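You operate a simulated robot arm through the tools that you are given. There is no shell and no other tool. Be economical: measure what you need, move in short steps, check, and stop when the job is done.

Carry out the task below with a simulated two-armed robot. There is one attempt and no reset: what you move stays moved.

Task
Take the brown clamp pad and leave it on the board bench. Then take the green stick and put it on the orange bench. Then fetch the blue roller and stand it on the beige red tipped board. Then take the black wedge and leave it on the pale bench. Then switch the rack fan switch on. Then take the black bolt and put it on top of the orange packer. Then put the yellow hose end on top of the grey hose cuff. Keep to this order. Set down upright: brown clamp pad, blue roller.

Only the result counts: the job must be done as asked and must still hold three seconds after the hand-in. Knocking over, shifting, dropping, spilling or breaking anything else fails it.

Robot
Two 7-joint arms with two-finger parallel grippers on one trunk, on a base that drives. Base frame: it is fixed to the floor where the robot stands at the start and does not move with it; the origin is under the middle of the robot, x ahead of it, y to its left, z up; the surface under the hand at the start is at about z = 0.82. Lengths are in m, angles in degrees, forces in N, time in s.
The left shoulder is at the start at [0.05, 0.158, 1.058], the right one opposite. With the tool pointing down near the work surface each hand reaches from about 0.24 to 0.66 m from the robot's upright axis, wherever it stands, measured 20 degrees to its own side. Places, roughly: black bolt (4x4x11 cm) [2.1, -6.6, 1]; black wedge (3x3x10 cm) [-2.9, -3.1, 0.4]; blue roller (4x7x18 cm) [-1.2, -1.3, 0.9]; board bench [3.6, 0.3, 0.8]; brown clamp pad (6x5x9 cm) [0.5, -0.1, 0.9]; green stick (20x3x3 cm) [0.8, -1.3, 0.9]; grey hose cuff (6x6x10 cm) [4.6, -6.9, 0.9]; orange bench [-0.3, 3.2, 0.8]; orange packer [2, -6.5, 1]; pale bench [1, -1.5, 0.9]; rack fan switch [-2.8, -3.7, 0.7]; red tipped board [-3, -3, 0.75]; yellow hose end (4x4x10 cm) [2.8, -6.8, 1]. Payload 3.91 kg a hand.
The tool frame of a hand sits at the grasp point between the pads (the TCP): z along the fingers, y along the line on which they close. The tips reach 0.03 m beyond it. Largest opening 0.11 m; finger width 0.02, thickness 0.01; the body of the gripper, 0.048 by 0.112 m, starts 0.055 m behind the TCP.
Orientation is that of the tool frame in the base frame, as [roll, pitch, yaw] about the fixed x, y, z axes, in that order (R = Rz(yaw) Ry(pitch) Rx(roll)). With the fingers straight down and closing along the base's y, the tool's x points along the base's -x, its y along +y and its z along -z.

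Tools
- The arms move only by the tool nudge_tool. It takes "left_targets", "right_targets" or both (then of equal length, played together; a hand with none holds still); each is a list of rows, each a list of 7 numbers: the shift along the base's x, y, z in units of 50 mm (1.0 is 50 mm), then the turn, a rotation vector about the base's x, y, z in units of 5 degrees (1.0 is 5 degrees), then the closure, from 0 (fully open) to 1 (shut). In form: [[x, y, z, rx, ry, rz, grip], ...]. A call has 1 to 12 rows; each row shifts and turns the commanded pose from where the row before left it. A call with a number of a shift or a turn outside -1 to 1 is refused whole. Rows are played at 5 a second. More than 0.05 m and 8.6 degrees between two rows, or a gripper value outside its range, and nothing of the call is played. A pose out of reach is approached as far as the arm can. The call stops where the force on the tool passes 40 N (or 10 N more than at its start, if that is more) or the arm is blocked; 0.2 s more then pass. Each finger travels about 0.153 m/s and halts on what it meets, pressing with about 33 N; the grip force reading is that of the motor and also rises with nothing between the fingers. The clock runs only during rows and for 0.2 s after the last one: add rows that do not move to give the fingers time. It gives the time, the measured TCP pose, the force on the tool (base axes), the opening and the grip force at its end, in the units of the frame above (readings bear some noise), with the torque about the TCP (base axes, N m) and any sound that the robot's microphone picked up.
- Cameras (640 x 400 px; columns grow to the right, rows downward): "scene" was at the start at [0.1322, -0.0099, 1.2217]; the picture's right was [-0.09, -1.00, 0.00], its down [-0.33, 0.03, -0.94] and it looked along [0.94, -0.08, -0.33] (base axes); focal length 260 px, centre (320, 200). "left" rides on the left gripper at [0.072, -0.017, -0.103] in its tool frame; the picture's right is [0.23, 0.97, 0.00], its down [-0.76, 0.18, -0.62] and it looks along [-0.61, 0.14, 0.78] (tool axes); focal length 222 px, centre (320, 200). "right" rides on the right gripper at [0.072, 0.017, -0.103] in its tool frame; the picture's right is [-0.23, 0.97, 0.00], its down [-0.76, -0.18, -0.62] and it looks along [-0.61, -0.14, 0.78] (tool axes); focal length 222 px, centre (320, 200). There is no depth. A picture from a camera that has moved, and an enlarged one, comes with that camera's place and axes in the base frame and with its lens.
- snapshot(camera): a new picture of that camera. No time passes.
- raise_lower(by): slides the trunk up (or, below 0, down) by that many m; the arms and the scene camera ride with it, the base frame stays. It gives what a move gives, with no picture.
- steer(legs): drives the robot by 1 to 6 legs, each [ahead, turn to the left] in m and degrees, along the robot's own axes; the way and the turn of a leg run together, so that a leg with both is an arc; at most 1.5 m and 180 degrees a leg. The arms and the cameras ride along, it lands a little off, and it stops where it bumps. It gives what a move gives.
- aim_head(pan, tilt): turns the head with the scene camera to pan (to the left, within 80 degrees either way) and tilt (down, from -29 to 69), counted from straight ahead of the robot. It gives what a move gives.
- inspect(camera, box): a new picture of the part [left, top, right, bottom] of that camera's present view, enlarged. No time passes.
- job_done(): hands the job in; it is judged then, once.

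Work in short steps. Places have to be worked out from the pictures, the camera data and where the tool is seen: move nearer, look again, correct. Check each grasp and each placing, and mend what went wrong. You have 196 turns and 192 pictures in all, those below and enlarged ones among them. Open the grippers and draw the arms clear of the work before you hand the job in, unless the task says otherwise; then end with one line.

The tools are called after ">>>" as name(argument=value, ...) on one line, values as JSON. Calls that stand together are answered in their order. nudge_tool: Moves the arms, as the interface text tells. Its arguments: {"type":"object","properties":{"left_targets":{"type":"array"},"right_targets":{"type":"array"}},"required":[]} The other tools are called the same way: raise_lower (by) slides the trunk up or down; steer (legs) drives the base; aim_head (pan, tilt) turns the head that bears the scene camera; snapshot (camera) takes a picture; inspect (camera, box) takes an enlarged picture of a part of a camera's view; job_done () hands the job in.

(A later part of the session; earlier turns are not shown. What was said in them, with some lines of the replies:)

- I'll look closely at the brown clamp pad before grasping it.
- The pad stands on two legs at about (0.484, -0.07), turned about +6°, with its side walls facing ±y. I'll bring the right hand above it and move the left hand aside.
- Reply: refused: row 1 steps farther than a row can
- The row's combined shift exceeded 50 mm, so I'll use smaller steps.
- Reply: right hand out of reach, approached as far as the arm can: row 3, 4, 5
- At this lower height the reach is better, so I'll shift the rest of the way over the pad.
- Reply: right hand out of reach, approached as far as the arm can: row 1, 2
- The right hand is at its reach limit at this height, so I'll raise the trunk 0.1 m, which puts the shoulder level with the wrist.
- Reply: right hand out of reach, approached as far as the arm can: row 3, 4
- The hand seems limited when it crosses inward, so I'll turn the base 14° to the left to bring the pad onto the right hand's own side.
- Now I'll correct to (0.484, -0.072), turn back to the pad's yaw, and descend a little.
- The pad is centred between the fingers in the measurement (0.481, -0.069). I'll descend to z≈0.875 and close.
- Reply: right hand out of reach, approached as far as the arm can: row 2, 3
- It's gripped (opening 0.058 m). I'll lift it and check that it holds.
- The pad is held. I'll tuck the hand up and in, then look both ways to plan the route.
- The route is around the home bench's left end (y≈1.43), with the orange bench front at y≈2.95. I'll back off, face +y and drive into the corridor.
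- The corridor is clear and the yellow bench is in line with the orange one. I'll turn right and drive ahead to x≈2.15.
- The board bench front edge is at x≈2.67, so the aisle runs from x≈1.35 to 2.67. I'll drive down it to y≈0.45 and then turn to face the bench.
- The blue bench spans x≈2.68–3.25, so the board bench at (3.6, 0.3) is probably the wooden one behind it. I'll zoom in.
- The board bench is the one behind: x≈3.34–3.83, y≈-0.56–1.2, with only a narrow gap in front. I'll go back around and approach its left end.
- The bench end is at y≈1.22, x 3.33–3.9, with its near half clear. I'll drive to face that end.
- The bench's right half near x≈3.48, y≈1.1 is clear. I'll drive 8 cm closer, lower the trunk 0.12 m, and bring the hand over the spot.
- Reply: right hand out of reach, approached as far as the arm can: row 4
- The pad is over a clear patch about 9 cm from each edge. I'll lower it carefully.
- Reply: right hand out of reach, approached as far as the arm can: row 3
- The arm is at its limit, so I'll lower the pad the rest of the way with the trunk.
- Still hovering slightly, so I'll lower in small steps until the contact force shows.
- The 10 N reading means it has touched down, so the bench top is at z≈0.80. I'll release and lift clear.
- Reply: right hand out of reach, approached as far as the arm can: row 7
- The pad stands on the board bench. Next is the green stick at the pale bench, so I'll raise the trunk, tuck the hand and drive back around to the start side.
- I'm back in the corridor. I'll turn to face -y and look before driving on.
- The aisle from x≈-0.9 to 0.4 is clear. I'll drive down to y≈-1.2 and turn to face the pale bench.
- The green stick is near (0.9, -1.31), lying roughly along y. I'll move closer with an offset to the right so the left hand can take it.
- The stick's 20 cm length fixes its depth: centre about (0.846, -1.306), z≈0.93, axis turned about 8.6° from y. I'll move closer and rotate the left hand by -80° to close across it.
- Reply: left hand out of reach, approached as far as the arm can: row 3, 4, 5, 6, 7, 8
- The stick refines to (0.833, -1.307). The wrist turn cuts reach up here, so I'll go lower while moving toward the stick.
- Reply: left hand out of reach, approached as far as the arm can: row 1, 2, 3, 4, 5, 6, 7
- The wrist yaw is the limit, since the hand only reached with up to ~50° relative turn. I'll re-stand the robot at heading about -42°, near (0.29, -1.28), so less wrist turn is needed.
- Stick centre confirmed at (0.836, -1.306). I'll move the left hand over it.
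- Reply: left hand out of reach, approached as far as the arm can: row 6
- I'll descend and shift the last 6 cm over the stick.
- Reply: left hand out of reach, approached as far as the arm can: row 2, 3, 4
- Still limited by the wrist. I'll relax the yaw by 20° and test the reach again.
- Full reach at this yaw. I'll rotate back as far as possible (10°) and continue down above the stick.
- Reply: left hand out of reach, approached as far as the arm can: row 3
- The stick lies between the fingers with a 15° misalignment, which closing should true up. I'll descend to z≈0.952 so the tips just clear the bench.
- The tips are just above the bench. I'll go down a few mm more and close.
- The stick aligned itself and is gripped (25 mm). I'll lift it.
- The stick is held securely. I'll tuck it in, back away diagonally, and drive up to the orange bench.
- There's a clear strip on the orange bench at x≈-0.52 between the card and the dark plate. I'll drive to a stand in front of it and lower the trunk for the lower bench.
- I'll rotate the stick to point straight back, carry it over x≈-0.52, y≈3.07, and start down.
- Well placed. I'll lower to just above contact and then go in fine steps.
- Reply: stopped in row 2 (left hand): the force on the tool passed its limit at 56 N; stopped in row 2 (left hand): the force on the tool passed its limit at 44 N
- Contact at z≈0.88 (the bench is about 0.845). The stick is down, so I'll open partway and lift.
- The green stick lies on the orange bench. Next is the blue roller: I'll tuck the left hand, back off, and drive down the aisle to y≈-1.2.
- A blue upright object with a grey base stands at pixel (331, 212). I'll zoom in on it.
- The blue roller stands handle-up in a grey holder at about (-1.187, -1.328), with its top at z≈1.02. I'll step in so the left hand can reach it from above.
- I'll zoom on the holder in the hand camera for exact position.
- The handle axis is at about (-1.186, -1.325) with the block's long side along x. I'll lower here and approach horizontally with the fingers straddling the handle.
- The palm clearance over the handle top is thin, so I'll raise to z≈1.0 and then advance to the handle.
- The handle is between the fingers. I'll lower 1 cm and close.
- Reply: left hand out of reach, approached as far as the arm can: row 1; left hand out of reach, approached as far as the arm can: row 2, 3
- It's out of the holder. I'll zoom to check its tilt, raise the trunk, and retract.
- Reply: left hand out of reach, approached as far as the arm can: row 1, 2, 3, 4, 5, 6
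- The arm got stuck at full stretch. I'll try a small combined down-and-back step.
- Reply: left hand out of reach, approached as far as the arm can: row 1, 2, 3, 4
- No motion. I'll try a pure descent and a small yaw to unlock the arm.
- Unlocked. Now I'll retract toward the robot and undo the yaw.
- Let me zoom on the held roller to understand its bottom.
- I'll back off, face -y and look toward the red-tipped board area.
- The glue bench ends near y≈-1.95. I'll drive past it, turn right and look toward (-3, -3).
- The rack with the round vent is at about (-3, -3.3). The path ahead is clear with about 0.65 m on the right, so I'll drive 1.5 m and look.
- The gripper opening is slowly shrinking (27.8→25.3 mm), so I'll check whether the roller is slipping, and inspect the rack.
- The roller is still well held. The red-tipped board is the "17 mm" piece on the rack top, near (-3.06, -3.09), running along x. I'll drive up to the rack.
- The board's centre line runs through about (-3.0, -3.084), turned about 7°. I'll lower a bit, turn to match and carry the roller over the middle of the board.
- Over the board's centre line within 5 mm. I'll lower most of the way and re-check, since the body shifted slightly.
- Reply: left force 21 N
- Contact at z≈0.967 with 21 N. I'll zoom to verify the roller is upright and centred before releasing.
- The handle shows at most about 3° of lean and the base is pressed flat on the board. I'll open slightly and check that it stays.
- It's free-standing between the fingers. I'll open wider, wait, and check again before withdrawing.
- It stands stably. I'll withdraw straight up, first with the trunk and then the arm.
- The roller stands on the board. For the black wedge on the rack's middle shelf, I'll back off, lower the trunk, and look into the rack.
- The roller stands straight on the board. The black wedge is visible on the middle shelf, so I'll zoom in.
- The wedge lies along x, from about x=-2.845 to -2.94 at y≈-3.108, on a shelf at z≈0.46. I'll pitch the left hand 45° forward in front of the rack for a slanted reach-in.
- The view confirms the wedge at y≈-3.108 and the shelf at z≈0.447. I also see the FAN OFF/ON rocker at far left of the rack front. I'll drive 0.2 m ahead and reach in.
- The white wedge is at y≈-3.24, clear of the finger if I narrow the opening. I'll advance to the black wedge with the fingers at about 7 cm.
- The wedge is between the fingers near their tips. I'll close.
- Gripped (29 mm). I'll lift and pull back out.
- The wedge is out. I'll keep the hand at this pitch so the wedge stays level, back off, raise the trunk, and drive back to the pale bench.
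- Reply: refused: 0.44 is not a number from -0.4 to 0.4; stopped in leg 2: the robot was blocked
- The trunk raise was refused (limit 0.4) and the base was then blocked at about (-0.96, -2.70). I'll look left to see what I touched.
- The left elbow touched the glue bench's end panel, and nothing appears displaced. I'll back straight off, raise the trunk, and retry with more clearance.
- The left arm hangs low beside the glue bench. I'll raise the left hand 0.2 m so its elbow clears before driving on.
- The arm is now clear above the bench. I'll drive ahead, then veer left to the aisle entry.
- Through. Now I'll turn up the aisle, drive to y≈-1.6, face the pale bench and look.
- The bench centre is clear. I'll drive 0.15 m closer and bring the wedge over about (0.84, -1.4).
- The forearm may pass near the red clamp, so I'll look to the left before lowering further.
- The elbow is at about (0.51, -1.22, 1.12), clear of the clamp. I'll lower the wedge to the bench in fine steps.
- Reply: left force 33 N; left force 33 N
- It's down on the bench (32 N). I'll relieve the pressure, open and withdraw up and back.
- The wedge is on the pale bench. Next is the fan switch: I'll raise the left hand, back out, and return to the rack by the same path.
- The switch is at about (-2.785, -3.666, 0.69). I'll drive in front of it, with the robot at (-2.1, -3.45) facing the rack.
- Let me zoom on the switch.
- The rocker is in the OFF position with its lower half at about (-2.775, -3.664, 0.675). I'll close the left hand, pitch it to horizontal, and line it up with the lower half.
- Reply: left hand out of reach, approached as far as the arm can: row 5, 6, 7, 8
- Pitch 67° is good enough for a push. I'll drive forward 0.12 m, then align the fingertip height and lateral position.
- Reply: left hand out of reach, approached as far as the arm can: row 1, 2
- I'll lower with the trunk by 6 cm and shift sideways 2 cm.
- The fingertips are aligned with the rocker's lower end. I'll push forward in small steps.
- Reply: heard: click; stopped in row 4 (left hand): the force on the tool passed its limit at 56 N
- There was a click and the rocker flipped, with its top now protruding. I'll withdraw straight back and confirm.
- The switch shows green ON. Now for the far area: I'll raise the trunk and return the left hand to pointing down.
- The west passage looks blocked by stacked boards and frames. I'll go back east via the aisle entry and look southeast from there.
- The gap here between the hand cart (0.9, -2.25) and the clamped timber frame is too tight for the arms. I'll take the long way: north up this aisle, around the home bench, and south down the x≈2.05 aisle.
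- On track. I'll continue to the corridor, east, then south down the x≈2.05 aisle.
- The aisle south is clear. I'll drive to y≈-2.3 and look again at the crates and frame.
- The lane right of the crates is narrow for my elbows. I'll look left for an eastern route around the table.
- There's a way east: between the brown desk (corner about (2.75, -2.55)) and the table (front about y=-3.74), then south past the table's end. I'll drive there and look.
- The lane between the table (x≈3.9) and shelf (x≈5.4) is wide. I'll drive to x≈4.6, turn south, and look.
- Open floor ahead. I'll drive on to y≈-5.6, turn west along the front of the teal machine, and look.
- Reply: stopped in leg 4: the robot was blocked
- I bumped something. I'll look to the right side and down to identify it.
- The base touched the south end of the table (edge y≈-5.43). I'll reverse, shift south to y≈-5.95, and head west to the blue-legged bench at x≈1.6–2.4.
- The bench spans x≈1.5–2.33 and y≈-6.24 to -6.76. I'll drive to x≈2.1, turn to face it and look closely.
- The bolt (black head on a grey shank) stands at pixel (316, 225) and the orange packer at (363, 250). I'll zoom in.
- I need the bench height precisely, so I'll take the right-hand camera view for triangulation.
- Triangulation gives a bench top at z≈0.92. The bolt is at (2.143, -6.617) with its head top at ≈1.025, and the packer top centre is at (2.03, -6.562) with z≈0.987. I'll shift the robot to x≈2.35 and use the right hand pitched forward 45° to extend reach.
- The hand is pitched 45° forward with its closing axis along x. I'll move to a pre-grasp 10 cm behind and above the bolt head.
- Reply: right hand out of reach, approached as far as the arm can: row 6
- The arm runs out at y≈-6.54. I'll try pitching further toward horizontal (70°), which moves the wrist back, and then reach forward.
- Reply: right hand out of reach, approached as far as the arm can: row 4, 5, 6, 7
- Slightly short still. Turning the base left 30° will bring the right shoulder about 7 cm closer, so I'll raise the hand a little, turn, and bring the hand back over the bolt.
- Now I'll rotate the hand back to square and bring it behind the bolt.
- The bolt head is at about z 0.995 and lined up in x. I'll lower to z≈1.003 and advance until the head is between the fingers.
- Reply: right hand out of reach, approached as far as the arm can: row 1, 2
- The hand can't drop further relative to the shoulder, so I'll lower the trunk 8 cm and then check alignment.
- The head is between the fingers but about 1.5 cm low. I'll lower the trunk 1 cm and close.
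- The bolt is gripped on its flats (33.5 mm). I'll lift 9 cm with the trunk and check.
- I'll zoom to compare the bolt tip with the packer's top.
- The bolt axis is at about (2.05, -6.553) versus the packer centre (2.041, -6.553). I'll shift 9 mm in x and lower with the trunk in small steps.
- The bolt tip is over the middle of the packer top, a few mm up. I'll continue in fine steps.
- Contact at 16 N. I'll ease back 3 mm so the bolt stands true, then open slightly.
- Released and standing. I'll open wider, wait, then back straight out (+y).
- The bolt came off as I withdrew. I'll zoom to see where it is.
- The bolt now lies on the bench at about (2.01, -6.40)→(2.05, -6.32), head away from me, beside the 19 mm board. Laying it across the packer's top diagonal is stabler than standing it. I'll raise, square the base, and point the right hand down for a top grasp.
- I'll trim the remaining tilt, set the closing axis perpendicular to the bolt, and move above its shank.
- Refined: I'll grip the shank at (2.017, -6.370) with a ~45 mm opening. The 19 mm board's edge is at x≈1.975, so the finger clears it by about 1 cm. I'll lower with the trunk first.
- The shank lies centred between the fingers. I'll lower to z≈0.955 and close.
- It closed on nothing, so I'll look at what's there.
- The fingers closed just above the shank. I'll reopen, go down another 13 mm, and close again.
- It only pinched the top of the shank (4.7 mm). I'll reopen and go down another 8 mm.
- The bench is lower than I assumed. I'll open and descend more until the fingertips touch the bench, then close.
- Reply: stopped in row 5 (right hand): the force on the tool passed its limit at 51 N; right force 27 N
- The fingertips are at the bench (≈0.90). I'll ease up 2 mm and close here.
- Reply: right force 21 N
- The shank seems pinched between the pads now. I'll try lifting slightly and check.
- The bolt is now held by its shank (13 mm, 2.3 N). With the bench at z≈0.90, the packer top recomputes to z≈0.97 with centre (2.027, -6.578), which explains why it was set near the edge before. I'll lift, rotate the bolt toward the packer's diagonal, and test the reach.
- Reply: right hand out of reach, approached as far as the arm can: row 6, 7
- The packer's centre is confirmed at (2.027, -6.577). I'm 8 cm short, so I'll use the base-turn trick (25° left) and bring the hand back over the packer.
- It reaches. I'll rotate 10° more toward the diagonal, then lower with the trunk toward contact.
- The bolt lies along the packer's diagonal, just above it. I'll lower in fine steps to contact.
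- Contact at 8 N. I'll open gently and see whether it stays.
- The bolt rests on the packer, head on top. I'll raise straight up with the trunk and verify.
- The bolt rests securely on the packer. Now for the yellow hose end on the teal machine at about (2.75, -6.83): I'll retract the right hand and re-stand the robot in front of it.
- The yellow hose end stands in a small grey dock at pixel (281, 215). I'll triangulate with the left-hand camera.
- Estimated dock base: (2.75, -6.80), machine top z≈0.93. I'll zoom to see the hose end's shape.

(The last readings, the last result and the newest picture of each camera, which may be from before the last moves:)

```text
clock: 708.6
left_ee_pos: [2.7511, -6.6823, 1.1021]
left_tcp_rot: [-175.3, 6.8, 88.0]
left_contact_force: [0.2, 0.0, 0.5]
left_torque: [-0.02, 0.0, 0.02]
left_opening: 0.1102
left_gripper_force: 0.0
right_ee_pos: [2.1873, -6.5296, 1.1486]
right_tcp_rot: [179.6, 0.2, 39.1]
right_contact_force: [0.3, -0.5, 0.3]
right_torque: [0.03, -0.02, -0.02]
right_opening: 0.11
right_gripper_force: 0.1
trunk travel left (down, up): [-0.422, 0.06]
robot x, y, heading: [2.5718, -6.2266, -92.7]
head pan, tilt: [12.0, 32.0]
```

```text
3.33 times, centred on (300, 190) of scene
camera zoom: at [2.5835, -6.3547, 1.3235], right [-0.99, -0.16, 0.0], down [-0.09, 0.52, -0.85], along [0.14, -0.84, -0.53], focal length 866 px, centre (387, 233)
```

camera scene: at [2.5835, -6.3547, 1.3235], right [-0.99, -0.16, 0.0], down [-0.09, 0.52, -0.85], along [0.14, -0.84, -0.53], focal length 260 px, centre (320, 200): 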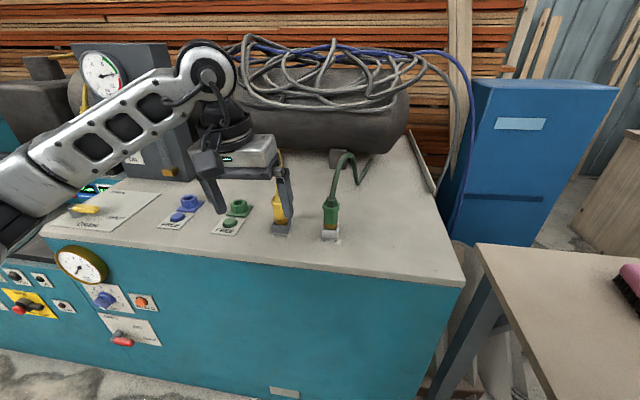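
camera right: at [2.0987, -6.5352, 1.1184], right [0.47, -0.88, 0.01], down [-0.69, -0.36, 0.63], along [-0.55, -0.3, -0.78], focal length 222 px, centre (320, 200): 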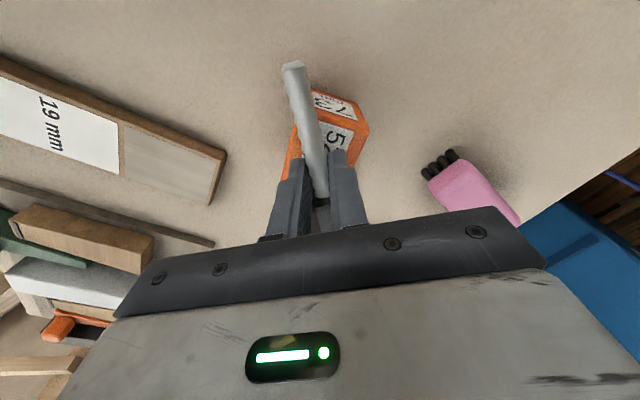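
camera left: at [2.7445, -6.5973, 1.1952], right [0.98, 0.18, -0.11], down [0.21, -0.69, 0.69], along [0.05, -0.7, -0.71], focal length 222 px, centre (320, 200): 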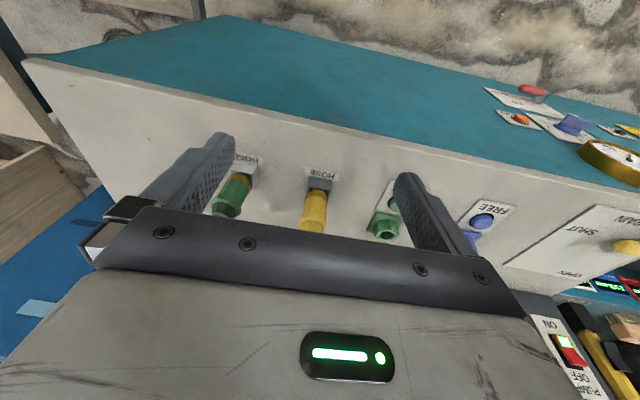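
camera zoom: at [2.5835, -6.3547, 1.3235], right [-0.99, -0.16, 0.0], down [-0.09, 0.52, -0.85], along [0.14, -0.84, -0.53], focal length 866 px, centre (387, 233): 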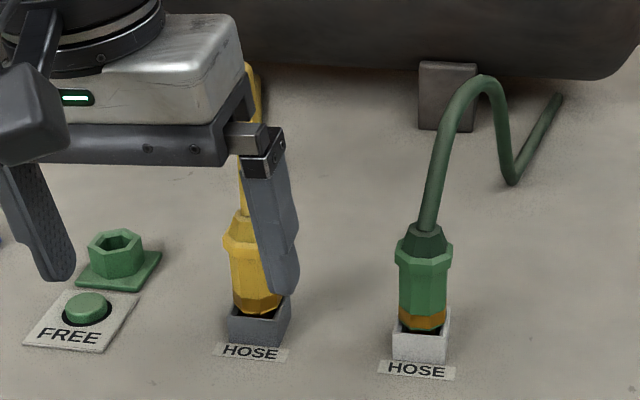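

The body spans z≈0.98–1.04 above a grey dock, with a tube out of its top. I'll pitch the left hand forward about 62° and approach horizontally from the front, so the palm avoids the tube.

>>> nudge_tool(left_targets=[[0, 0.1, 0, -1, 0, 0, 0.35], [0, 0.1, 0, -1, 0, 0, 0.35], [0, 0.1, 0, -1, 0, 0, 0.35], [0, 0.1, 0, -1, 0, 0, 0.35], [0, 0, 0, -1, 0, 0, 0.35], [0, 0, 0, -1, 0, 0, 0.35], [0, 0, 0, -1, 0, 0, 0.35], [0, 0, 0, -1, 0, 0, 0.35], [0, 0, 0, -1, 0, 0, 0.35], [0, 0, 0, -1, 0, 0, 0.35], [0, 0, 0, -1, 0, 0, 0.35], [0, 0, 0, 0, 0, 0, 0.35]])

>>> raise_lower(by=-0.09)

>>> snapshot(camera="left")

```text
clock: 711.2
left_ee_pos: [2.7501, -6.6684, 1.1007]
left_tcp_rot: [-178.5, 61.9, 86.0]
left_contact_force: [0.2, -0.1, -1.2]
left_torque: [0.01, 0.0, -0.01]
left_opening: 0.0718
left_gripper_force: 0.1
left hand out of reach, approached as far as the arm can: row 11
right_ee_pos: [2.1878, -6.5285, 1.1493]
right_tcp_rot: [179.6, 0.2, 39.1]
right_contact_force: [-0.7, -0.7, 1.0]
right_torque: [-0.05, -0.02, 0.03]
right_opening: 0.1097
right_gripper_force: 0.2
trunk travel left (down, up): [-0.422, 0.06]
robot x, y, heading: [2.5732, -6.2263, -92.6]
head pan, tilt: [12.0, 32.0]
```

```text
clock: 712.4
left_ee_pos: [2.7504, -6.6703, 1.0115]
left_tcp_rot: [-178.5, 61.7, 86.1]
left_contact_force: [0.1, 0.5, 0.7]
left_torque: [0.01, 0.01, 0.0]
left_opening: 0.0716
left_gripper_force: 0.0
right_ee_pos: [2.1879, -6.5286, 1.0606]
right_tcp_rot: [179.5, 0.3, 39.1]
right_contact_force: [0.4, 0.4, 0.5]
right_torque: [-0.01, 0.0, 0.01]
right_opening: 0.1101
right_gripper_force: 0.1
trunk travel left (down, up): [-0.332, 0.15]
robot x, y, heading: [2.5645, -6.2228, -92.4]
head pan, tilt: [12.0, 32.0]
```

```text
15 pictures are left
camera left: at [2.7435, -6.5426, 0.9957], right [0.98, 0.02, -0.21], down [0.21, 0.17, 0.96], along [0.05, -0.99, 0.16], focal length 222 px, centre (320, 200)
```

left: 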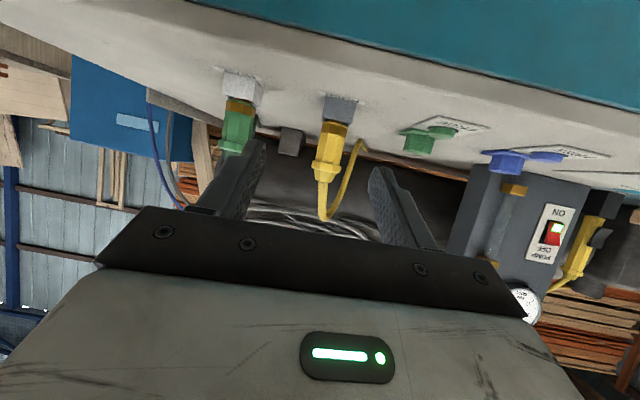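

Refined: body centre about (2.757, -6.83, 0.976). I'll lower the trunk 3 cm and advance with the fingers around it.

>>> raise_lower(by=-0.033)

>>> nudge_tool(left_targets=[[0.13, -0.8, 0, 0, 0, 0, 0.35], [0, -0.8, 0, 0, 0, 0, 0.35], [0, -0.8, 0, 0, 0, 0, 0.35], [0, -0.65, 0, 0, 0, 0, 0.35], [0, 0, 0, 0, 0, 0, 0.35]])

>>> snapshot(camera="left")

```text
clock: 713.2
left_ee_pos: [2.7488, -6.6704, 0.9792]
left_tcp_rot: [-178.5, 61.8, 86.1]
left_contact_force: [-0.3, -0.1, -0.5]
left_torque: [0.04, -0.01, 0.02]
left_opening: 0.0718
left_gripper_force: 0.0
right_ee_pos: [2.187, -6.5288, 1.0264]
right_tcp_rot: [179.5, 0.2, 39.1]
right_contact_force: [-0.1, 0.3, -0.6]
right_torque: [0.02, -0.02, -0.02]
right_opening: 0.11
right_gripper_force: 0.1
trunk travel left (down, up): [-0.299, 0.183]
robot x, y, heading: [2.5686, -6.222, -92.5]
head pan, tilt: [12.0, 32.0]
```

```text
clock: 714.4
left_ee_pos: [2.7565, -6.8242, 0.9794]
left_tcp_rot: [-178.6, 61.8, 86.0]
left_contact_force: [-0.4, 0.8, 0.3]
left_torque: [0.0, 0.0, 0.0]
left_opening: 0.0714
left_gripper_force: 0.0
right_ee_pos: [2.1874, -6.5291, 1.0257]
right_tcp_rot: [179.5, 0.3, 39.1]
right_contact_force: [0.6, 0.7, -0.2]
right_torque: [0.0, 0.0, -0.02]
right_opening: 0.1099
right_gripper_force: 0.0
trunk travel left (down, up): [-0.299, 0.183]
robot x, y, heading: [2.5729, -6.2218, -92.5]
head pan, tilt: [12.0, 32.0]
```

```text
14 pictures are left
camera left: at [2.7491, -6.6981, 0.9631], right [0.98, 0.02, -0.21], down [0.21, 0.17, 0.96], along [0.05, -0.99, 0.16], focal length 222 px, centre (320, 200)
```

left: 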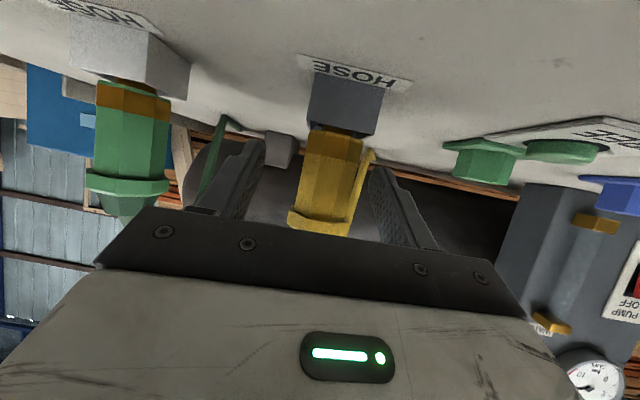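

The body is between the fingers but 3 cm deeper. I'll advance 3 cm more and close.

>>> nudge_tool(left_targets=[[0.06, -0.35, 0, 0, 0, 0, 0.35], [0, -0.25, 0, 0, 0, 0, 0.35], [0, 0, 0, 0, 0, 0, 0.6], [0, 0, 0, 0, 0, 0, 1], [0, 0, 0, 0, 0, 0, 1], [0, 0, 0, 0, 0, 0, 1]])

>>> snapshot(camera="left")

```text
clock: 715.8
left_ee_pos: [2.7599, -6.8541, 0.9773]
left_tcp_rot: [-178.4, 61.8, 85.9]
left_contact_force: [-0.7, 0.3, 0.3]
left_torque: [-0.02, 0.04, 0.04]
left_opening: 0.038
left_gripper_force: 33.0
right_ee_pos: [2.1876, -6.5285, 1.0263]
right_tcp_rot: [179.5, 0.3, 39.2]
right_contact_force: [-0.1, 0.3, 0.2]
right_torque: [-0.02, -0.01, -0.03]
right_opening: 0.1101
right_gripper_force: 0.0
trunk travel left (down, up): [-0.299, 0.183]
robot x, y, heading: [2.5725, -6.2246, -92.6]
head pan, tilt: [12.0, 32.0]
```

```text
13 pictures are left
camera left: at [2.7536, -6.7274, 0.9619], right [0.98, 0.02, -0.21], down [0.21, 0.17, 0.96], along [0.05, -0.99, 0.16], focal length 222 px, centre (320, 200)
```

left: 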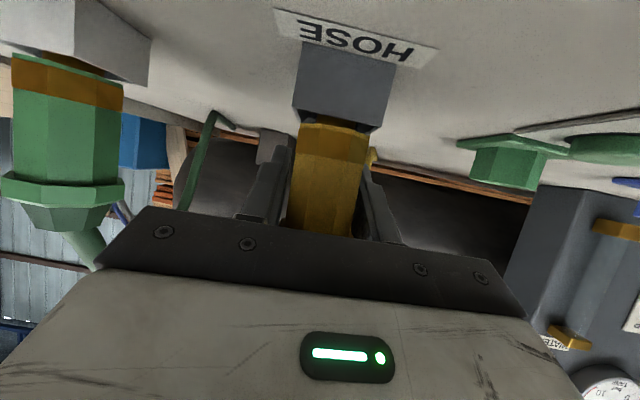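

Gripped (38 mm). I'll lift it straight out of the dock with the trunk.

>>> raise_lower(by=0.06)

>>> raise_lower(by=0.08)

>>> snapshot(camera="scene")

```text
clock: 716.8
left_ee_pos: [2.7612, -6.854, 1.0374]
left_tcp_rot: [-178.6, 61.7, 86.1]
left_contact_force: [-0.2, 0.4, -1.2]
left_torque: [-0.07, -0.01, 0.01]
left_opening: 0.038
left_gripper_force: 32.5
right_ee_pos: [2.1884, -6.5294, 1.0851]
right_tcp_rot: [179.5, 0.3, 39.1]
right_contact_force: [0.2, 0.4, 0.0]
right_torque: [0.03, -0.02, 0.05]
right_opening: 0.11
right_gripper_force: 0.1
trunk travel left (down, up): [-0.359, 0.123]
robot x, y, heading: [2.5704, -6.225, -92.3]
head pan, tilt: [12.0, 32.0]
```

```text
clock: 718.0
left_ee_pos: [2.7602, -6.8543, 1.1169]
left_tcp_rot: [-178.5, 61.7, 86.1]
left_contact_force: [-0.5, 0.3, -0.8]
left_torque: [-0.03, -0.07, 0.0]
left_opening: 0.0378
left_gripper_force: 32.9
right_ee_pos: [2.1875, -6.5293, 1.1657]
right_tcp_rot: [179.5, 0.3, 39.2]
right_contact_force: [-0.9, -0.1, -0.1]
right_torque: [0.04, -0.01, 0.03]
right_opening: 0.11
right_gripper_force: 0.1
trunk travel left (down, up): [-0.439, 0.043]
robot x, y, heading: [2.5723, -6.2232, -92.4]
head pan, tilt: [12.0, 32.0]
```

```text
12 pictures are left
camera scene: at [2.5836, -6.355, 1.3404], right [-0.99, -0.16, 0.0], down [-0.09, 0.52, -0.85], along [0.14, -0.84, -0.53], focal length 260 px, centre (320, 200)
```

scene: 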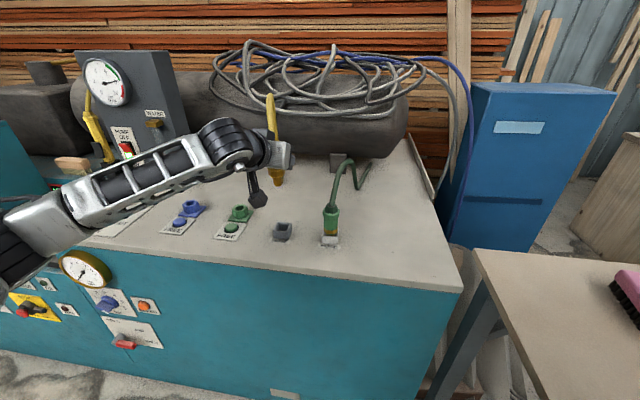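

The hose end is out with its tube. I'll pull the hand back over open floor, then drive east along the machine to the grey hose cuff.

>>> nudge_tool(left_targets=[[0, 0.8, 0, 0, 0, 0, 1], [0, 0.8, 0, 0, 0, 0, 1], [-0.1, 0.8, 0, 0, 0, 0, 1], [-0.1, 0.8, 0, 0, 0, 0, 1], [-0.1, 0.6, 0, 0, 0, 0, 1]])

>>> raise_lower(by=0.04)

>>> steer(legs=[[-0.17, 0], [0, 92], [1.0, 0], [0.78, 0], [0, -90]])

>>> aim_head(pan=10, tilt=28)

>>> snapshot(camera="scene")

```text
clock: 719.2
left_ee_pos: [2.7442, -6.6684, 1.1195]
left_tcp_rot: [-178.5, 61.8, 86.1]
left_contact_force: [0.5, -1.1, -1.3]
left_torque: [0.0, -0.02, -0.01]
left_opening: 0.0376
left_gripper_force: 33.0
left hand out of reach, approached as far as the arm can: row 5
right_ee_pos: [2.1877, -6.5295, 1.1659]
right_tcp_rot: [179.5, 0.3, 39.0]
right_contact_force: [-0.5, 0.1, 0.0]
right_torque: [0.02, -0.01, 0.01]
right_opening: 0.1099
right_gripper_force: 0.0
trunk travel left (down, up): [-0.439, 0.043]
robot x, y, heading: [2.5734, -6.224, -92.6]
head pan, tilt: [12.0, 32.0]
```

```text
clock: 720.0
left_ee_pos: [2.7446, -6.6689, 1.1586]
left_tcp_rot: [-178.4, 61.7, 86.0]
left_contact_force: [-0.1, 1.2, -1.4]
left_torque: [-0.03, 0.01, 0.01]
left_opening: 0.0375
left_gripper_force: 33.5
right_ee_pos: [2.1873, -6.5296, 1.206]
right_tcp_rot: [179.5, 0.2, 39.1]
right_contact_force: [1.2, -0.3, -0.6]
right_torque: [0.01, -0.04, 0.0]
right_opening: 0.1101
right_gripper_force: 0.0
trunk travel left (down, up): [-0.479, 0.003]
robot x, y, heading: [2.5694, -6.2245, -92.6]
head pan, tilt: [12.0, 32.0]
```

```text
clock: 737.6
left_ee_pos: [4.5343, -6.5464, 1.1591]
left_tcp_rot: [-178.6, 61.8, 88.4]
left_contact_force: [0.6, -0.2, -1.6]
left_torque: [-0.03, -0.03, 0.02]
left_opening: 0.0372
left_gripper_force: 32.9
right_ee_pos: [3.9737, -6.4297, 1.2063]
right_tcp_rot: [179.6, 0.3, 41.5]
right_contact_force: [0.2, 0.1, -0.8]
right_torque: [-0.01, 0.0, 0.02]
right_opening: 0.1102
right_gripper_force: 0.0
trunk travel left (down, up): [-0.479, 0.003]
robot x, y, heading: [4.3446, -6.112, -90.1]
head pan, tilt: [12.0, 32.0]
```

```text
clock: 738.2
left_ee_pos: [4.5351, -6.5468, 1.1589]
left_tcp_rot: [-178.6, 61.7, 88.5]
left_contact_force: [-0.1, 0.5, -1.1]
left_torque: [-0.01, 0.03, 0.02]
left_opening: 0.0373
left_gripper_force: 32.5
right_ee_pos: [3.9734, -6.4311, 1.2062]
right_tcp_rot: [179.5, 0.3, 41.4]
right_contact_force: [-0.5, -0.1, 0.3]
right_torque: [0.0, -0.04, -0.02]
right_opening: 0.1102
right_gripper_force: 0.0
trunk travel left (down, up): [-0.479, 0.003]
robot x, y, heading: [4.3415, -6.1075, -90.4]
head pan, tilt: [10.0, 28.0]
```

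```text
11 pictures are left
camera scene: at [4.3593, -6.2424, 1.3868], right [-0.99, -0.17, 0.0], down [-0.08, 0.46, -0.88], along [0.15, -0.87, -0.47], focal length 260 px, centre (320, 200)
```

scene: 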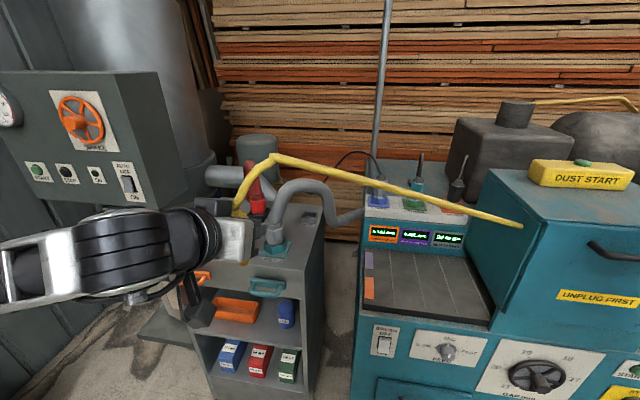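

I see a grey upright hose piece on a teal base on the cart, and others around it. I'll zoom to identify the cuff.

>>> inspect(camera="scene", box=[190, 150, 380, 290])

```text
2.86 times, centred on (285, 220) of scene
camera zoom: at [4.3593, -6.2424, 1.3868], right [-0.99, -0.17, 0.0], down [-0.08, 0.46, -0.88], along [0.15, -0.87, -0.47], focal length 742 px, centre (420, 143)
```

zoom: 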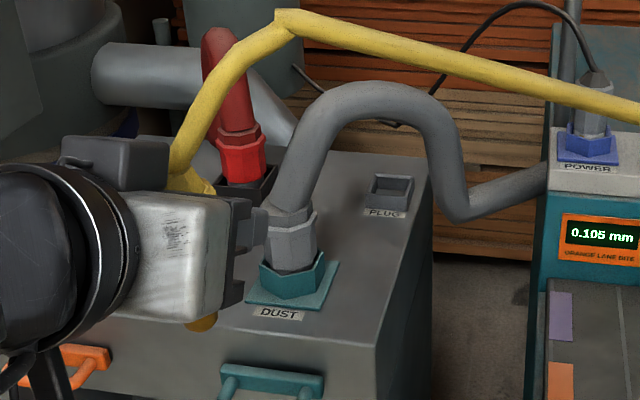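

The grey cuff sits in the teal "DUST" socket at about (4.618, -6.90), with its top near z≈0.94. I'll pull the right hand in a little, drive 0.2 m forward, and bring the hose end over the cuff, high up.

>>> nudge_tool(right_targets=[[0.6, 0.5, 0, 0, 0, 0.8, 0], [0.6, 0.5, 0, 0, 0, 0.8, 0], [0.6, 0, 0, 0, 0, 0.8, 0]])

>>> steer(legs=[[0.22, 0]])

>>> nudge_tool(left_targets=[[0.5, -0.7, 0, 0, 0, 0, 1], [0.5, -0.7, 0, 0, 0, 0, 1], [0.4, -0.7, 0, 0, 0, 0, 1], [0.2, -0.4, 0, 0, 0, 0, 1], [0, 0, 0, 0, 0, 0, 1]])

>>> snapshot(camera="left")

```text
clock: 739.0
left_ee_pos: [4.5355, -6.5475, 1.1589]
left_tcp_rot: [-178.4, 61.8, 88.5]
left_contact_force: [-0.5, 0.1, -1.9]
left_torque: [-0.05, 0.03, -0.05]
left_opening: 0.0372
left_gripper_force: 32.3
right_ee_pos: [4.0672, -6.3832, 1.2068]
right_tcp_rot: [179.7, 0.3, 53.5]
right_contact_force: [0.3, -0.2, 0.1]
right_torque: [0.0, 0.02, 0.02]
right_opening: 0.1102
right_gripper_force: 0.0
trunk travel left (down, up): [-0.479, 0.003]
robot x, y, heading: [4.3434, -6.1151, -90.2]
head pan, tilt: [10.0, 28.0]
```

```text
clock: 740.7
left_ee_pos: [4.5301, -6.7645, 1.1583]
left_tcp_rot: [-178.6, 61.7, 88.1]
left_contact_force: [-0.3, 0.9, -1.9]
left_torque: [-0.04, 0.0, 0.04]
left_opening: 0.0373
left_gripper_force: 33.4
right_ee_pos: [4.0633, -6.5973, 1.2064]
right_tcp_rot: [179.6, 0.2, 53.1]
right_contact_force: [-0.1, -1.0, -0.8]
right_torque: [0.0, -0.01, 0.0]
right_opening: 0.1096
right_gripper_force: 0.1
trunk travel left (down, up): [-0.479, 0.003]
robot x, y, heading: [4.3403, -6.3277, -90.5]
head pan, tilt: [10.0, 28.0]
```

```text
clock: 741.9
left_ee_pos: [4.612, -6.8871, 1.1563]
left_tcp_rot: [-178.6, 61.7, 88.0]
left_contact_force: [-0.5, -0.4, -1.1]
left_torque: [-0.02, -0.01, 0.04]
left_opening: 0.0371
left_gripper_force: 32.9
right_ee_pos: [4.0639, -6.5969, 1.2054]
right_tcp_rot: [179.6, 0.4, 53.1]
right_contact_force: [-0.1, 0.0, -0.3]
right_torque: [-0.04, 0.03, 0.01]
right_opening: 0.11
right_gripper_force: 0.1
trunk travel left (down, up): [-0.479, 0.003]
robot x, y, heading: [4.3407, -6.3276, -90.7]
head pan, tilt: [10.0, 28.0]
```

```text
9 pictures are left
camera left: at [4.6009, -6.7608, 1.141], right [0.98, 0.05, -0.21], down [0.2, 0.18, 0.96], along [0.09, -0.98, 0.16], focal length 222 px, centre (320, 200)
```

left: 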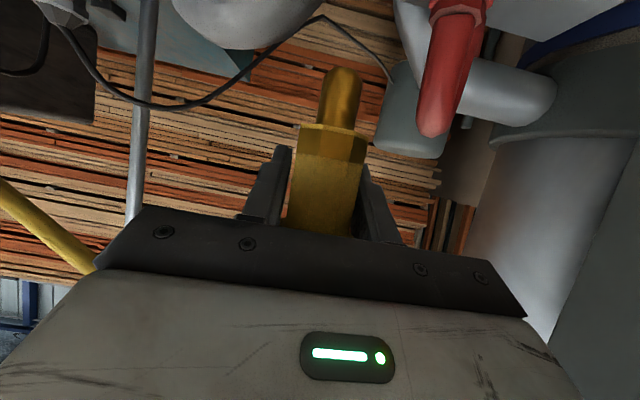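

The hose end's plug tip is about 63 mm below the TCP. I'll check alignment with the cuff from the scene camera.

>>> aim_head(pan=22, tilt=40)

>>> inspect(camera="scene", box=[200, 60, 440, 260])

```text
clock: 742.7
left_ee_pos: [4.6115, -6.8863, 1.1555]
left_tcp_rot: [-178.6, 61.7, 88.1]
left_contact_force: [0.0, -0.6, -1.8]
left_torque: [-0.03, -0.03, 0.03]
left_opening: 0.0373
left_gripper_force: 33.4
right_ee_pos: [4.0634, -6.5966, 1.2061]
right_tcp_rot: [179.6, 0.3, 53.1]
right_contact_force: [0.8, 0.0, 0.5]
right_torque: [-0.04, -0.02, 0.0]
right_opening: 0.1101
right_gripper_force: 0.0
trunk travel left (down, up): [-0.479, 0.003]
robot x, y, heading: [4.3391, -6.3273, -90.5]
head pan, tilt: [22.0, 40.0]
```

```text
2.00 times, centred on (320, 160) of scene
camera zoom: at [4.3731, -6.4474, 1.3683], right [-0.93, -0.37, 0.0], down [-0.23, 0.6, -0.77], along [0.28, -0.71, -0.64], focal length 520 px, centre (320, 280)
```

zoom: 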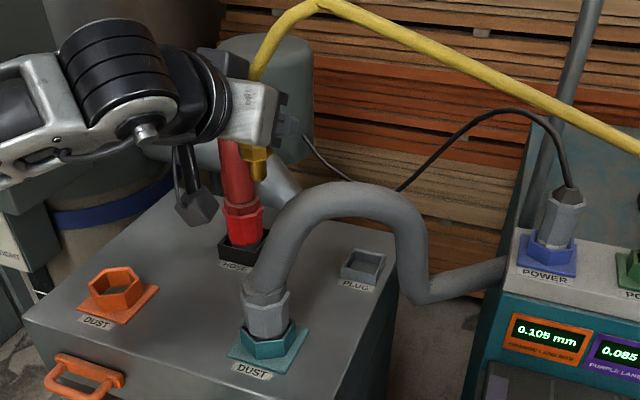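

Triangulated: the cuff axis is at (4.606, -6.856) with its top at z≈0.965. The yellow tip is at (4.612, -6.887, 1.093), so I'll shift +3 cm in y and lower with the trunk to just above.

>>> nudge_tool(left_targets=[[-0.12, 0.32, 0, 0, 0, 0, 1], [0, 0.3, 0, 0, 0, 0, 1], [0, 0, 0, 0, 0, 0, 1]])

>>> raise_lower(by=-0.1)

>>> inspect(camera="scene", box=[220, 110, 360, 230])

```text
clock: 743.5
left_ee_pos: [4.606, -6.8567, 1.1578]
left_tcp_rot: [-178.7, 61.7, 88.1]
left_contact_force: [0.0, -0.1, -0.3]
left_torque: [-0.03, -0.02, -0.01]
left_opening: 0.0373
left_gripper_force: 33.4
right_ee_pos: [4.0638, -6.5972, 1.2061]
right_tcp_rot: [179.6, 0.4, 53.1]
right_contact_force: [0.2, -0.1, 0.8]
right_torque: [0.01, 0.02, -0.01]
right_opening: 0.1098
right_gripper_force: 0.0
trunk travel left (down, up): [-0.479, 0.003]
robot x, y, heading: [4.346, -6.3282, -90.6]
head pan, tilt: [22.0, 40.0]
```

```text
clock: 744.8
left_ee_pos: [4.6057, -6.8579, 1.0567]
left_tcp_rot: [-178.6, 61.7, 88.1]
left_contact_force: [-0.2, 0.9, -1.3]
left_torque: [-0.01, -0.02, -0.01]
left_opening: 0.0375
left_gripper_force: 32.8
right_ee_pos: [4.0641, -6.5972, 1.1077]
right_tcp_rot: [179.6, 0.4, 53.1]
right_contact_force: [-0.3, 0.4, 0.0]
right_torque: [0.01, -0.02, 0.0]
right_opening: 0.11
right_gripper_force: 0.0
trunk travel left (down, up): [-0.379, 0.103]
robot x, y, heading: [4.3454, -6.3258, -90.7]
head pan, tilt: [22.0, 40.0]
```

```text
3.33 times, centred on (290, 170) of scene
camera zoom: at [4.3732, -6.4473, 1.2683], right [-0.93, -0.37, 0.0], down [-0.24, 0.6, -0.77], along [0.28, -0.71, -0.64], focal length 866 px, centre (420, 300)
```

zoom: 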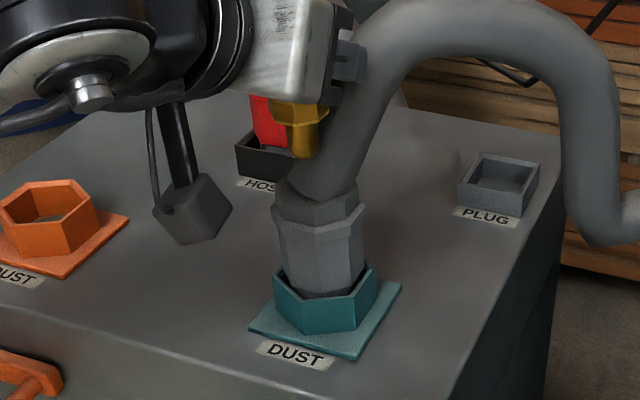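

Aligned within about 6 mm, and the hoses clearly don't obstruct. I'll nudge -6 mm in x and lower to contact in fine steps.

>>> nudge_tool(left_targets=[[-0.1, 0, 0, 0, 0, 0, 1], [0, 0, 0, 0, 0, 0, 1]])

>>> raise_lower(by=-0.018)

>>> raise_lower(by=-0.005)

>>> raise_lower(by=-0.004)

```text
clock: 745.4
left_ee_pos: [4.6007, -6.8569, 1.0577]
left_tcp_rot: [-178.4, 61.7, 88.2]
left_contact_force: [-0.3, -0.4, -1.4]
left_torque: [-0.06, -0.03, 0.0]
left_opening: 0.0374
left_gripper_force: 33.0
right_ee_pos: [4.0639, -6.5973, 1.1073]
right_tcp_rot: [179.6, 0.3, 53.2]
right_contact_force: [0.4, 0.4, -0.4]
right_torque: [-0.03, 0.0, 0.01]
right_opening: 0.1098
right_gripper_force: 0.2
trunk travel left (down, up): [-0.379, 0.103]
robot x, y, heading: [4.3447, -6.325, -90.7]
head pan, tilt: [22.0, 40.0]
```

```text
clock: 746.0
left_ee_pos: [4.6006, -6.8562, 1.0389]
left_tcp_rot: [-178.6, 61.7, 88.1]
left_contact_force: [0.5, -0.2, -1.2]
left_torque: [-0.04, -0.03, 0.01]
left_opening: 0.0373
left_gripper_force: 33.0
right_ee_pos: [4.0627, -6.5959, 1.0885]
right_tcp_rot: [179.6, 0.4, 53.1]
right_contact_force: [0.1, 0.7, 0.1]
right_torque: [-0.01, 0.01, 0.01]
right_opening: 0.11
right_gripper_force: 0.0
trunk travel left (down, up): [-0.361, 0.121]
robot x, y, heading: [4.3442, -6.3307, -90.4]
head pan, tilt: [22.0, 40.0]
```

```text
clock: 746.6
left_ee_pos: [4.6007, -6.8576, 1.0331]
left_tcp_rot: [-178.6, 61.6, 88.0]
left_contact_force: [0.5, 0.1, -0.9]
left_torque: [-0.02, 0.03, 0.0]
left_opening: 0.0371
left_gripper_force: 32.8
right_ee_pos: [4.064, -6.5968, 1.0839]
right_tcp_rot: [179.6, 0.3, 53.1]
right_contact_force: [0.5, 0.1, -0.2]
right_torque: [-0.01, 0.01, 0.0]
right_opening: 0.11
right_gripper_force: 0.1
trunk travel left (down, up): [-0.356, 0.126]
robot x, y, heading: [4.3435, -6.3274, -90.4]
head pan, tilt: [22.0, 40.0]
```

```text
clock: 747.1
left_ee_pos: [4.6004, -6.8569, 1.0306]
left_tcp_rot: [-178.5, 61.7, 88.1]
left_contact_force: [0.1, 0.1, -1.5]
left_torque: [0.0, -0.01, -0.02]
left_opening: 0.0374
left_gripper_force: 33.1
right_ee_pos: [4.064, -6.5968, 1.0797]
right_tcp_rot: [179.6, 0.2, 53.2]
right_contact_force: [1.0, -0.3, 0.3]
right_torque: [-0.02, -0.02, -0.01]
right_opening: 0.1102
right_gripper_force: 0.1
trunk travel left (down, up): [-0.352, 0.13]
robot x, y, heading: [4.3445, -6.3262, -90.7]
head pan, tilt: [22.0, 40.0]
```

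No contact yet (tip ≈0.967). I'll continue lowering in 4 mm steps.

>>> raise_lower(by=-0.004)

>>> raise_lower(by=-0.004)

>>> inspect(camera="scene", box=[220, 90, 360, 210])

```text
clock: 747.6
left_ee_pos: [4.6002, -6.8572, 1.0265]
left_tcp_rot: [-178.6, 61.7, 88.2]
left_contact_force: [0.6, 0.1, -1.4]
left_torque: [-0.03, -0.01, -0.01]
left_opening: 0.0374
left_gripper_force: 33.2
right_ee_pos: [4.0628, -6.5959, 1.0748]
right_tcp_rot: [179.6, 0.4, 53.0]
right_contact_force: [0.1, -0.4, 0.4]
right_torque: [-0.02, 0.0, 0.01]
right_opening: 0.1099
right_gripper_force: 0.0
trunk travel left (down, up): [-0.348, 0.134]
robot x, y, heading: [4.3433, -6.3282, -90.6]
head pan, tilt: [22.0, 40.0]
```

```text
clock: 748.2
left_ee_pos: [4.5987, -6.8566, 1.0236]
left_tcp_rot: [-178.6, 62.0, 88.0]
left_contact_force: [-0.3, 0.0, 3.8]
left_torque: [0.08, -0.08, 0.02]
left_opening: 0.0372
left_gripper_force: 33.4
right_ee_pos: [4.0628, -6.5964, 1.0714]
right_tcp_rot: [179.5, 0.5, 52.9]
right_contact_force: [-0.1, 0.4, 0.9]
right_torque: [-0.01, -0.03, 0.01]
right_opening: 0.11
right_gripper_force: 0.0
trunk travel left (down, up): [-0.344, 0.138]
robot x, y, heading: [4.3405, -6.3252, -90.4]
head pan, tilt: [22.0, 40.0]
```

```text
3.33 times, centred on (290, 150) of scene
camera zoom: at [4.3731, -6.4469, 1.2334], right [-0.93, -0.37, 0.0], down [-0.24, 0.6, -0.77], along [0.28, -0.71, -0.64], focal length 866 px, centre (420, 367)
```

zoom: 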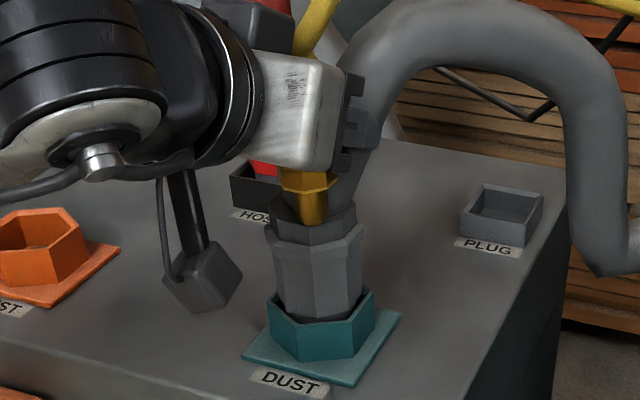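

Contact at about 5 N, with the tip centred on the cuff's collar. I'll open gently.

>>> nudge_tool(left_targets=[[0, 0, 0, 0, 0, 0, 0.64], [0, 0, 0, 0, 0, 0, 0.6], [0, 0, 0, 0, 0, 0, 0.58], [0, 0, 0, 0, 0, 0, 0.58], [0, 0, 0, 0, 0, 0, 0.58]])

>>> inspect(camera="scene", box=[240, 90, 360, 190])

```text
clock: 749.4
left_ee_pos: [4.602, -6.8568, 1.0223]
left_tcp_rot: [-178.6, 61.8, 88.1]
left_contact_force: [0.1, 0.8, 0.3]
left_torque: [0.02, 0.01, -0.02]
left_opening: 0.0462
left_gripper_force: 0.1
right_ee_pos: [4.0637, -6.5973, 1.0708]
right_tcp_rot: [179.6, 0.3, 53.1]
right_contact_force: [-0.2, 0.8, -0.8]
right_torque: [0.0, 0.0, 0.0]
right_opening: 0.1101
right_gripper_force: 0.1
trunk travel left (down, up): [-0.344, 0.138]
robot x, y, heading: [4.3457, -6.3282, -90.6]
head pan, tilt: [22.0, 40.0]
```

```text
4.00 times, centred on (300, 140) of scene
camera zoom: at [4.3732, -6.4473, 1.2333], right [-0.93, -0.37, 0.0], down [-0.24, 0.6, -0.77], along [0.28, -0.71, -0.64], focal length 1039 px, centre (400, 440)
```

zoom: 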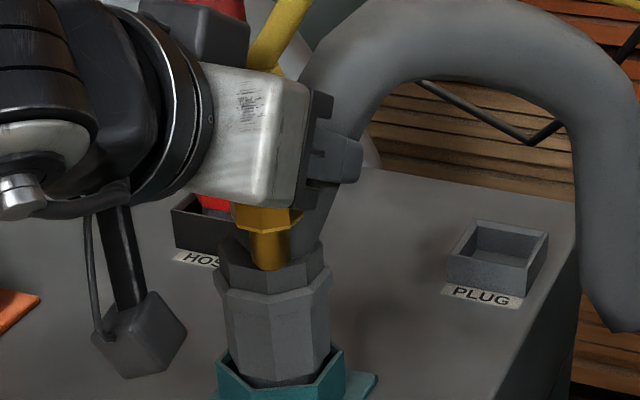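

Forces are zero and the hose end stands on the collar. I'll open wide, pause, and retreat along the finger axis.

>>> nudge_tool(left_targets=[[0, 0, 0, 0, 0, 0, 0.5], [0, 0, 0, 0, 0, 0, 0.4], [0, 0, 0, 0, 0, 0, 0.25], [0, 0, 0, 0, 0, 0, 0.25], [0, 0, 0, 0, 0, 0, 0.25]])

>>> inspect(camera="scene", box=[240, 70, 360, 190])

```text
clock: 750.6
left_ee_pos: [4.5999, -6.8561, 1.0225]
left_tcp_rot: [-178.6, 61.7, 88.1]
left_contact_force: [0.1, 0.1, 0.0]
left_torque: [-0.02, 0.0, 0.01]
left_opening: 0.0825
left_gripper_force: 0.0
right_ee_pos: [4.0635, -6.5967, 1.0728]
right_tcp_rot: [179.6, 0.2, 53.1]
right_contact_force: [0.5, -0.2, 0.5]
right_torque: [-0.01, -0.02, -0.02]
right_opening: 0.1098
right_gripper_force: 0.1
trunk travel left (down, up): [-0.344, 0.138]
robot x, y, heading: [4.3415, -6.3295, -90.7]
head pan, tilt: [22.0, 40.0]
```

```text
3.33 times, centred on (300, 130) of scene
camera zoom: at [4.3732, -6.4473, 1.2333], right [-0.93, -0.37, 0.0], down [-0.24, 0.6, -0.77], along [0.28, -0.71, -0.64], focal length 866 px, centre (387, 433)
```

zoom: 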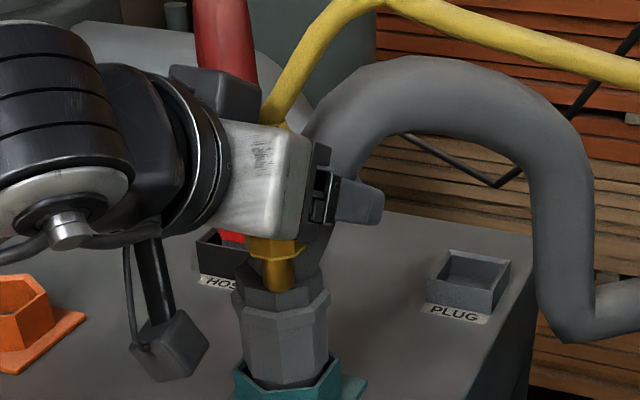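

Still standing on its own. I'll retreat slowly along the finger axis and check.

>>> nudge_tool(left_targets=[[0.02, 0.36, 0.2, 0, 0, 0, 0.25], [0.03, 0.53, 0.28, 0, 0, 0, 0.25], [0.04, 0.7, 0.38, 0, 0, 0, 0.25], [0.04, 0.7, 0.38, 0, 0, 0, 0.25], [0, 0.5, 0.3, 0, 0, 0, 0.25]])

>>> inspect(camera="scene", box=[200, 50, 380, 200])

```text
clock: 751.8
left_ee_pos: [4.6111, -6.7354, 1.1054]
left_tcp_rot: [-178.7, 61.6, 88.0]
left_contact_force: [0.1, 1.0, 0.1]
left_torque: [-0.02, 0.02, 0.0]
left_opening: 0.0824
left_gripper_force: 0.0
left hand out of reach, approached as far as the arm can: row 4, 5
right_ee_pos: [4.0631, -6.5971, 1.0722]
right_tcp_rot: [179.7, 0.4, 53.2]
right_contact_force: [-0.1, -0.1, -0.8]
right_torque: [0.0, 0.0, 0.02]
right_opening: 0.1101
right_gripper_force: 0.1
trunk travel left (down, up): [-0.344, 0.138]
robot x, y, heading: [4.3453, -6.3278, -90.4]
head pan, tilt: [22.0, 40.0]
```

```text
2.67 times, centred on (290, 125) of scene
camera zoom: at [4.3731, -6.447, 1.2333], right [-0.93, -0.37, 0.0], down [-0.24, 0.6, -0.77], along [0.28, -0.71, -0.64], focal length 693 px, centre (400, 400)
```

zoom: 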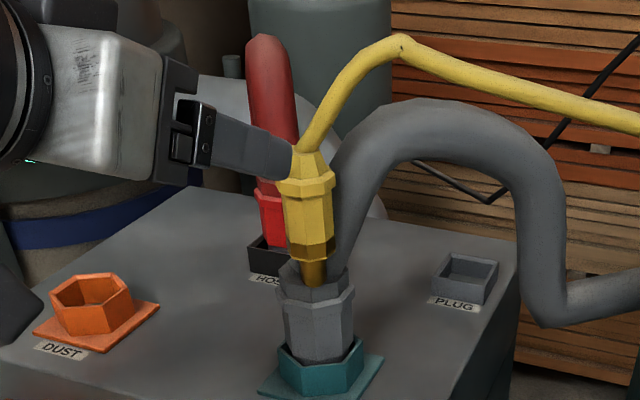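

The yellow hose end stands on the grey cuff. I'll back the base away and take a final look.

>>> steer(legs=[[-0.3, 0]])

>>> inspect(camera="scene", box=[220, 60, 420, 220])

```text
clock: 753.8
left_ee_pos: [4.6137, -6.4375, 1.1058]
left_tcp_rot: [-178.5, 61.7, 88.1]
left_contact_force: [0.2, 0.9, 0.0]
left_torque: [0.01, -0.02, -0.01]
left_opening: 0.0825
left_gripper_force: 0.1
right_ee_pos: [4.0662, -6.2979, 1.0723]
right_tcp_rot: [179.6, 0.4, 53.1]
right_contact_force: [0.2, 0.2, 0.4]
right_torque: [-0.02, 0.03, 0.04]
right_opening: 0.11
right_gripper_force: 0.1
trunk travel left (down, up): [-0.344, 0.138]
robot x, y, heading: [4.3486, -6.0297, -90.5]
head pan, tilt: [22.0, 40.0]
```

```text
2.50 times, centred on (320, 140) of scene
camera zoom: at [4.376, -6.1486, 1.2334], right [-0.93, -0.37, 0.0], down [-0.24, 0.6, -0.77], along [0.28, -0.71, -0.64], focal length 650 px, centre (320, 350)
```

zoom: 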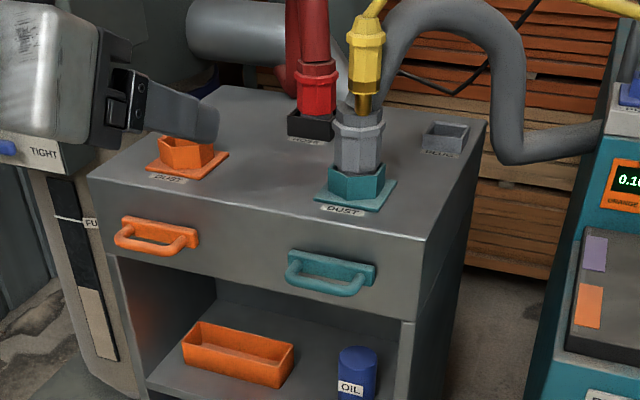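

The hose end stands upright on the cuff, both arms are clear and the other placements were each confirmed. I'll open the left gripper fully and hand in.

>>> nudge_tool(left_targets=[[0, 0, 0, 0, 0, 0, 0], [0, 0, 0, 0, 0, 0, 0], [0, 0, 0, 0, 0, 0, 0]])

>>> job_done()

```text
clock: 754.6
left_ee_pos: [4.6134, -6.436, 1.107]
left_tcp_rot: [-178.6, 61.8, 88.1]
left_contact_force: [0.8, 0.2, -0.2]
left_torque: [-0.03, -0.03, 0.04]
left_opening: 0.11
left_gripper_force: 0.2
right_ee_pos: [4.067, -6.298, 1.0709]
right_tcp_rot: [179.7, 0.3, 53.1]
right_contact_force: [0.3, -0.3, -0.3]
right_torque: [-0.02, -0.03, 0.02]
right_opening: 0.1101
right_gripper_force: 0.1
trunk travel left (down, up): [-0.344, 0.138]
robot x, y, heading: [4.347, -6.0263, -90.6]
head pan, tilt: [22.0, 40.0]
```

```text
The job is handed in.
```

All seven steps were done in order and handed in; the bolt fell off the packer onto its bench on the first try and now lies across the packer's top, and the robot twice bumped furniture while driving (a glue bench end panel and a table end) with nothing visibly displaced.
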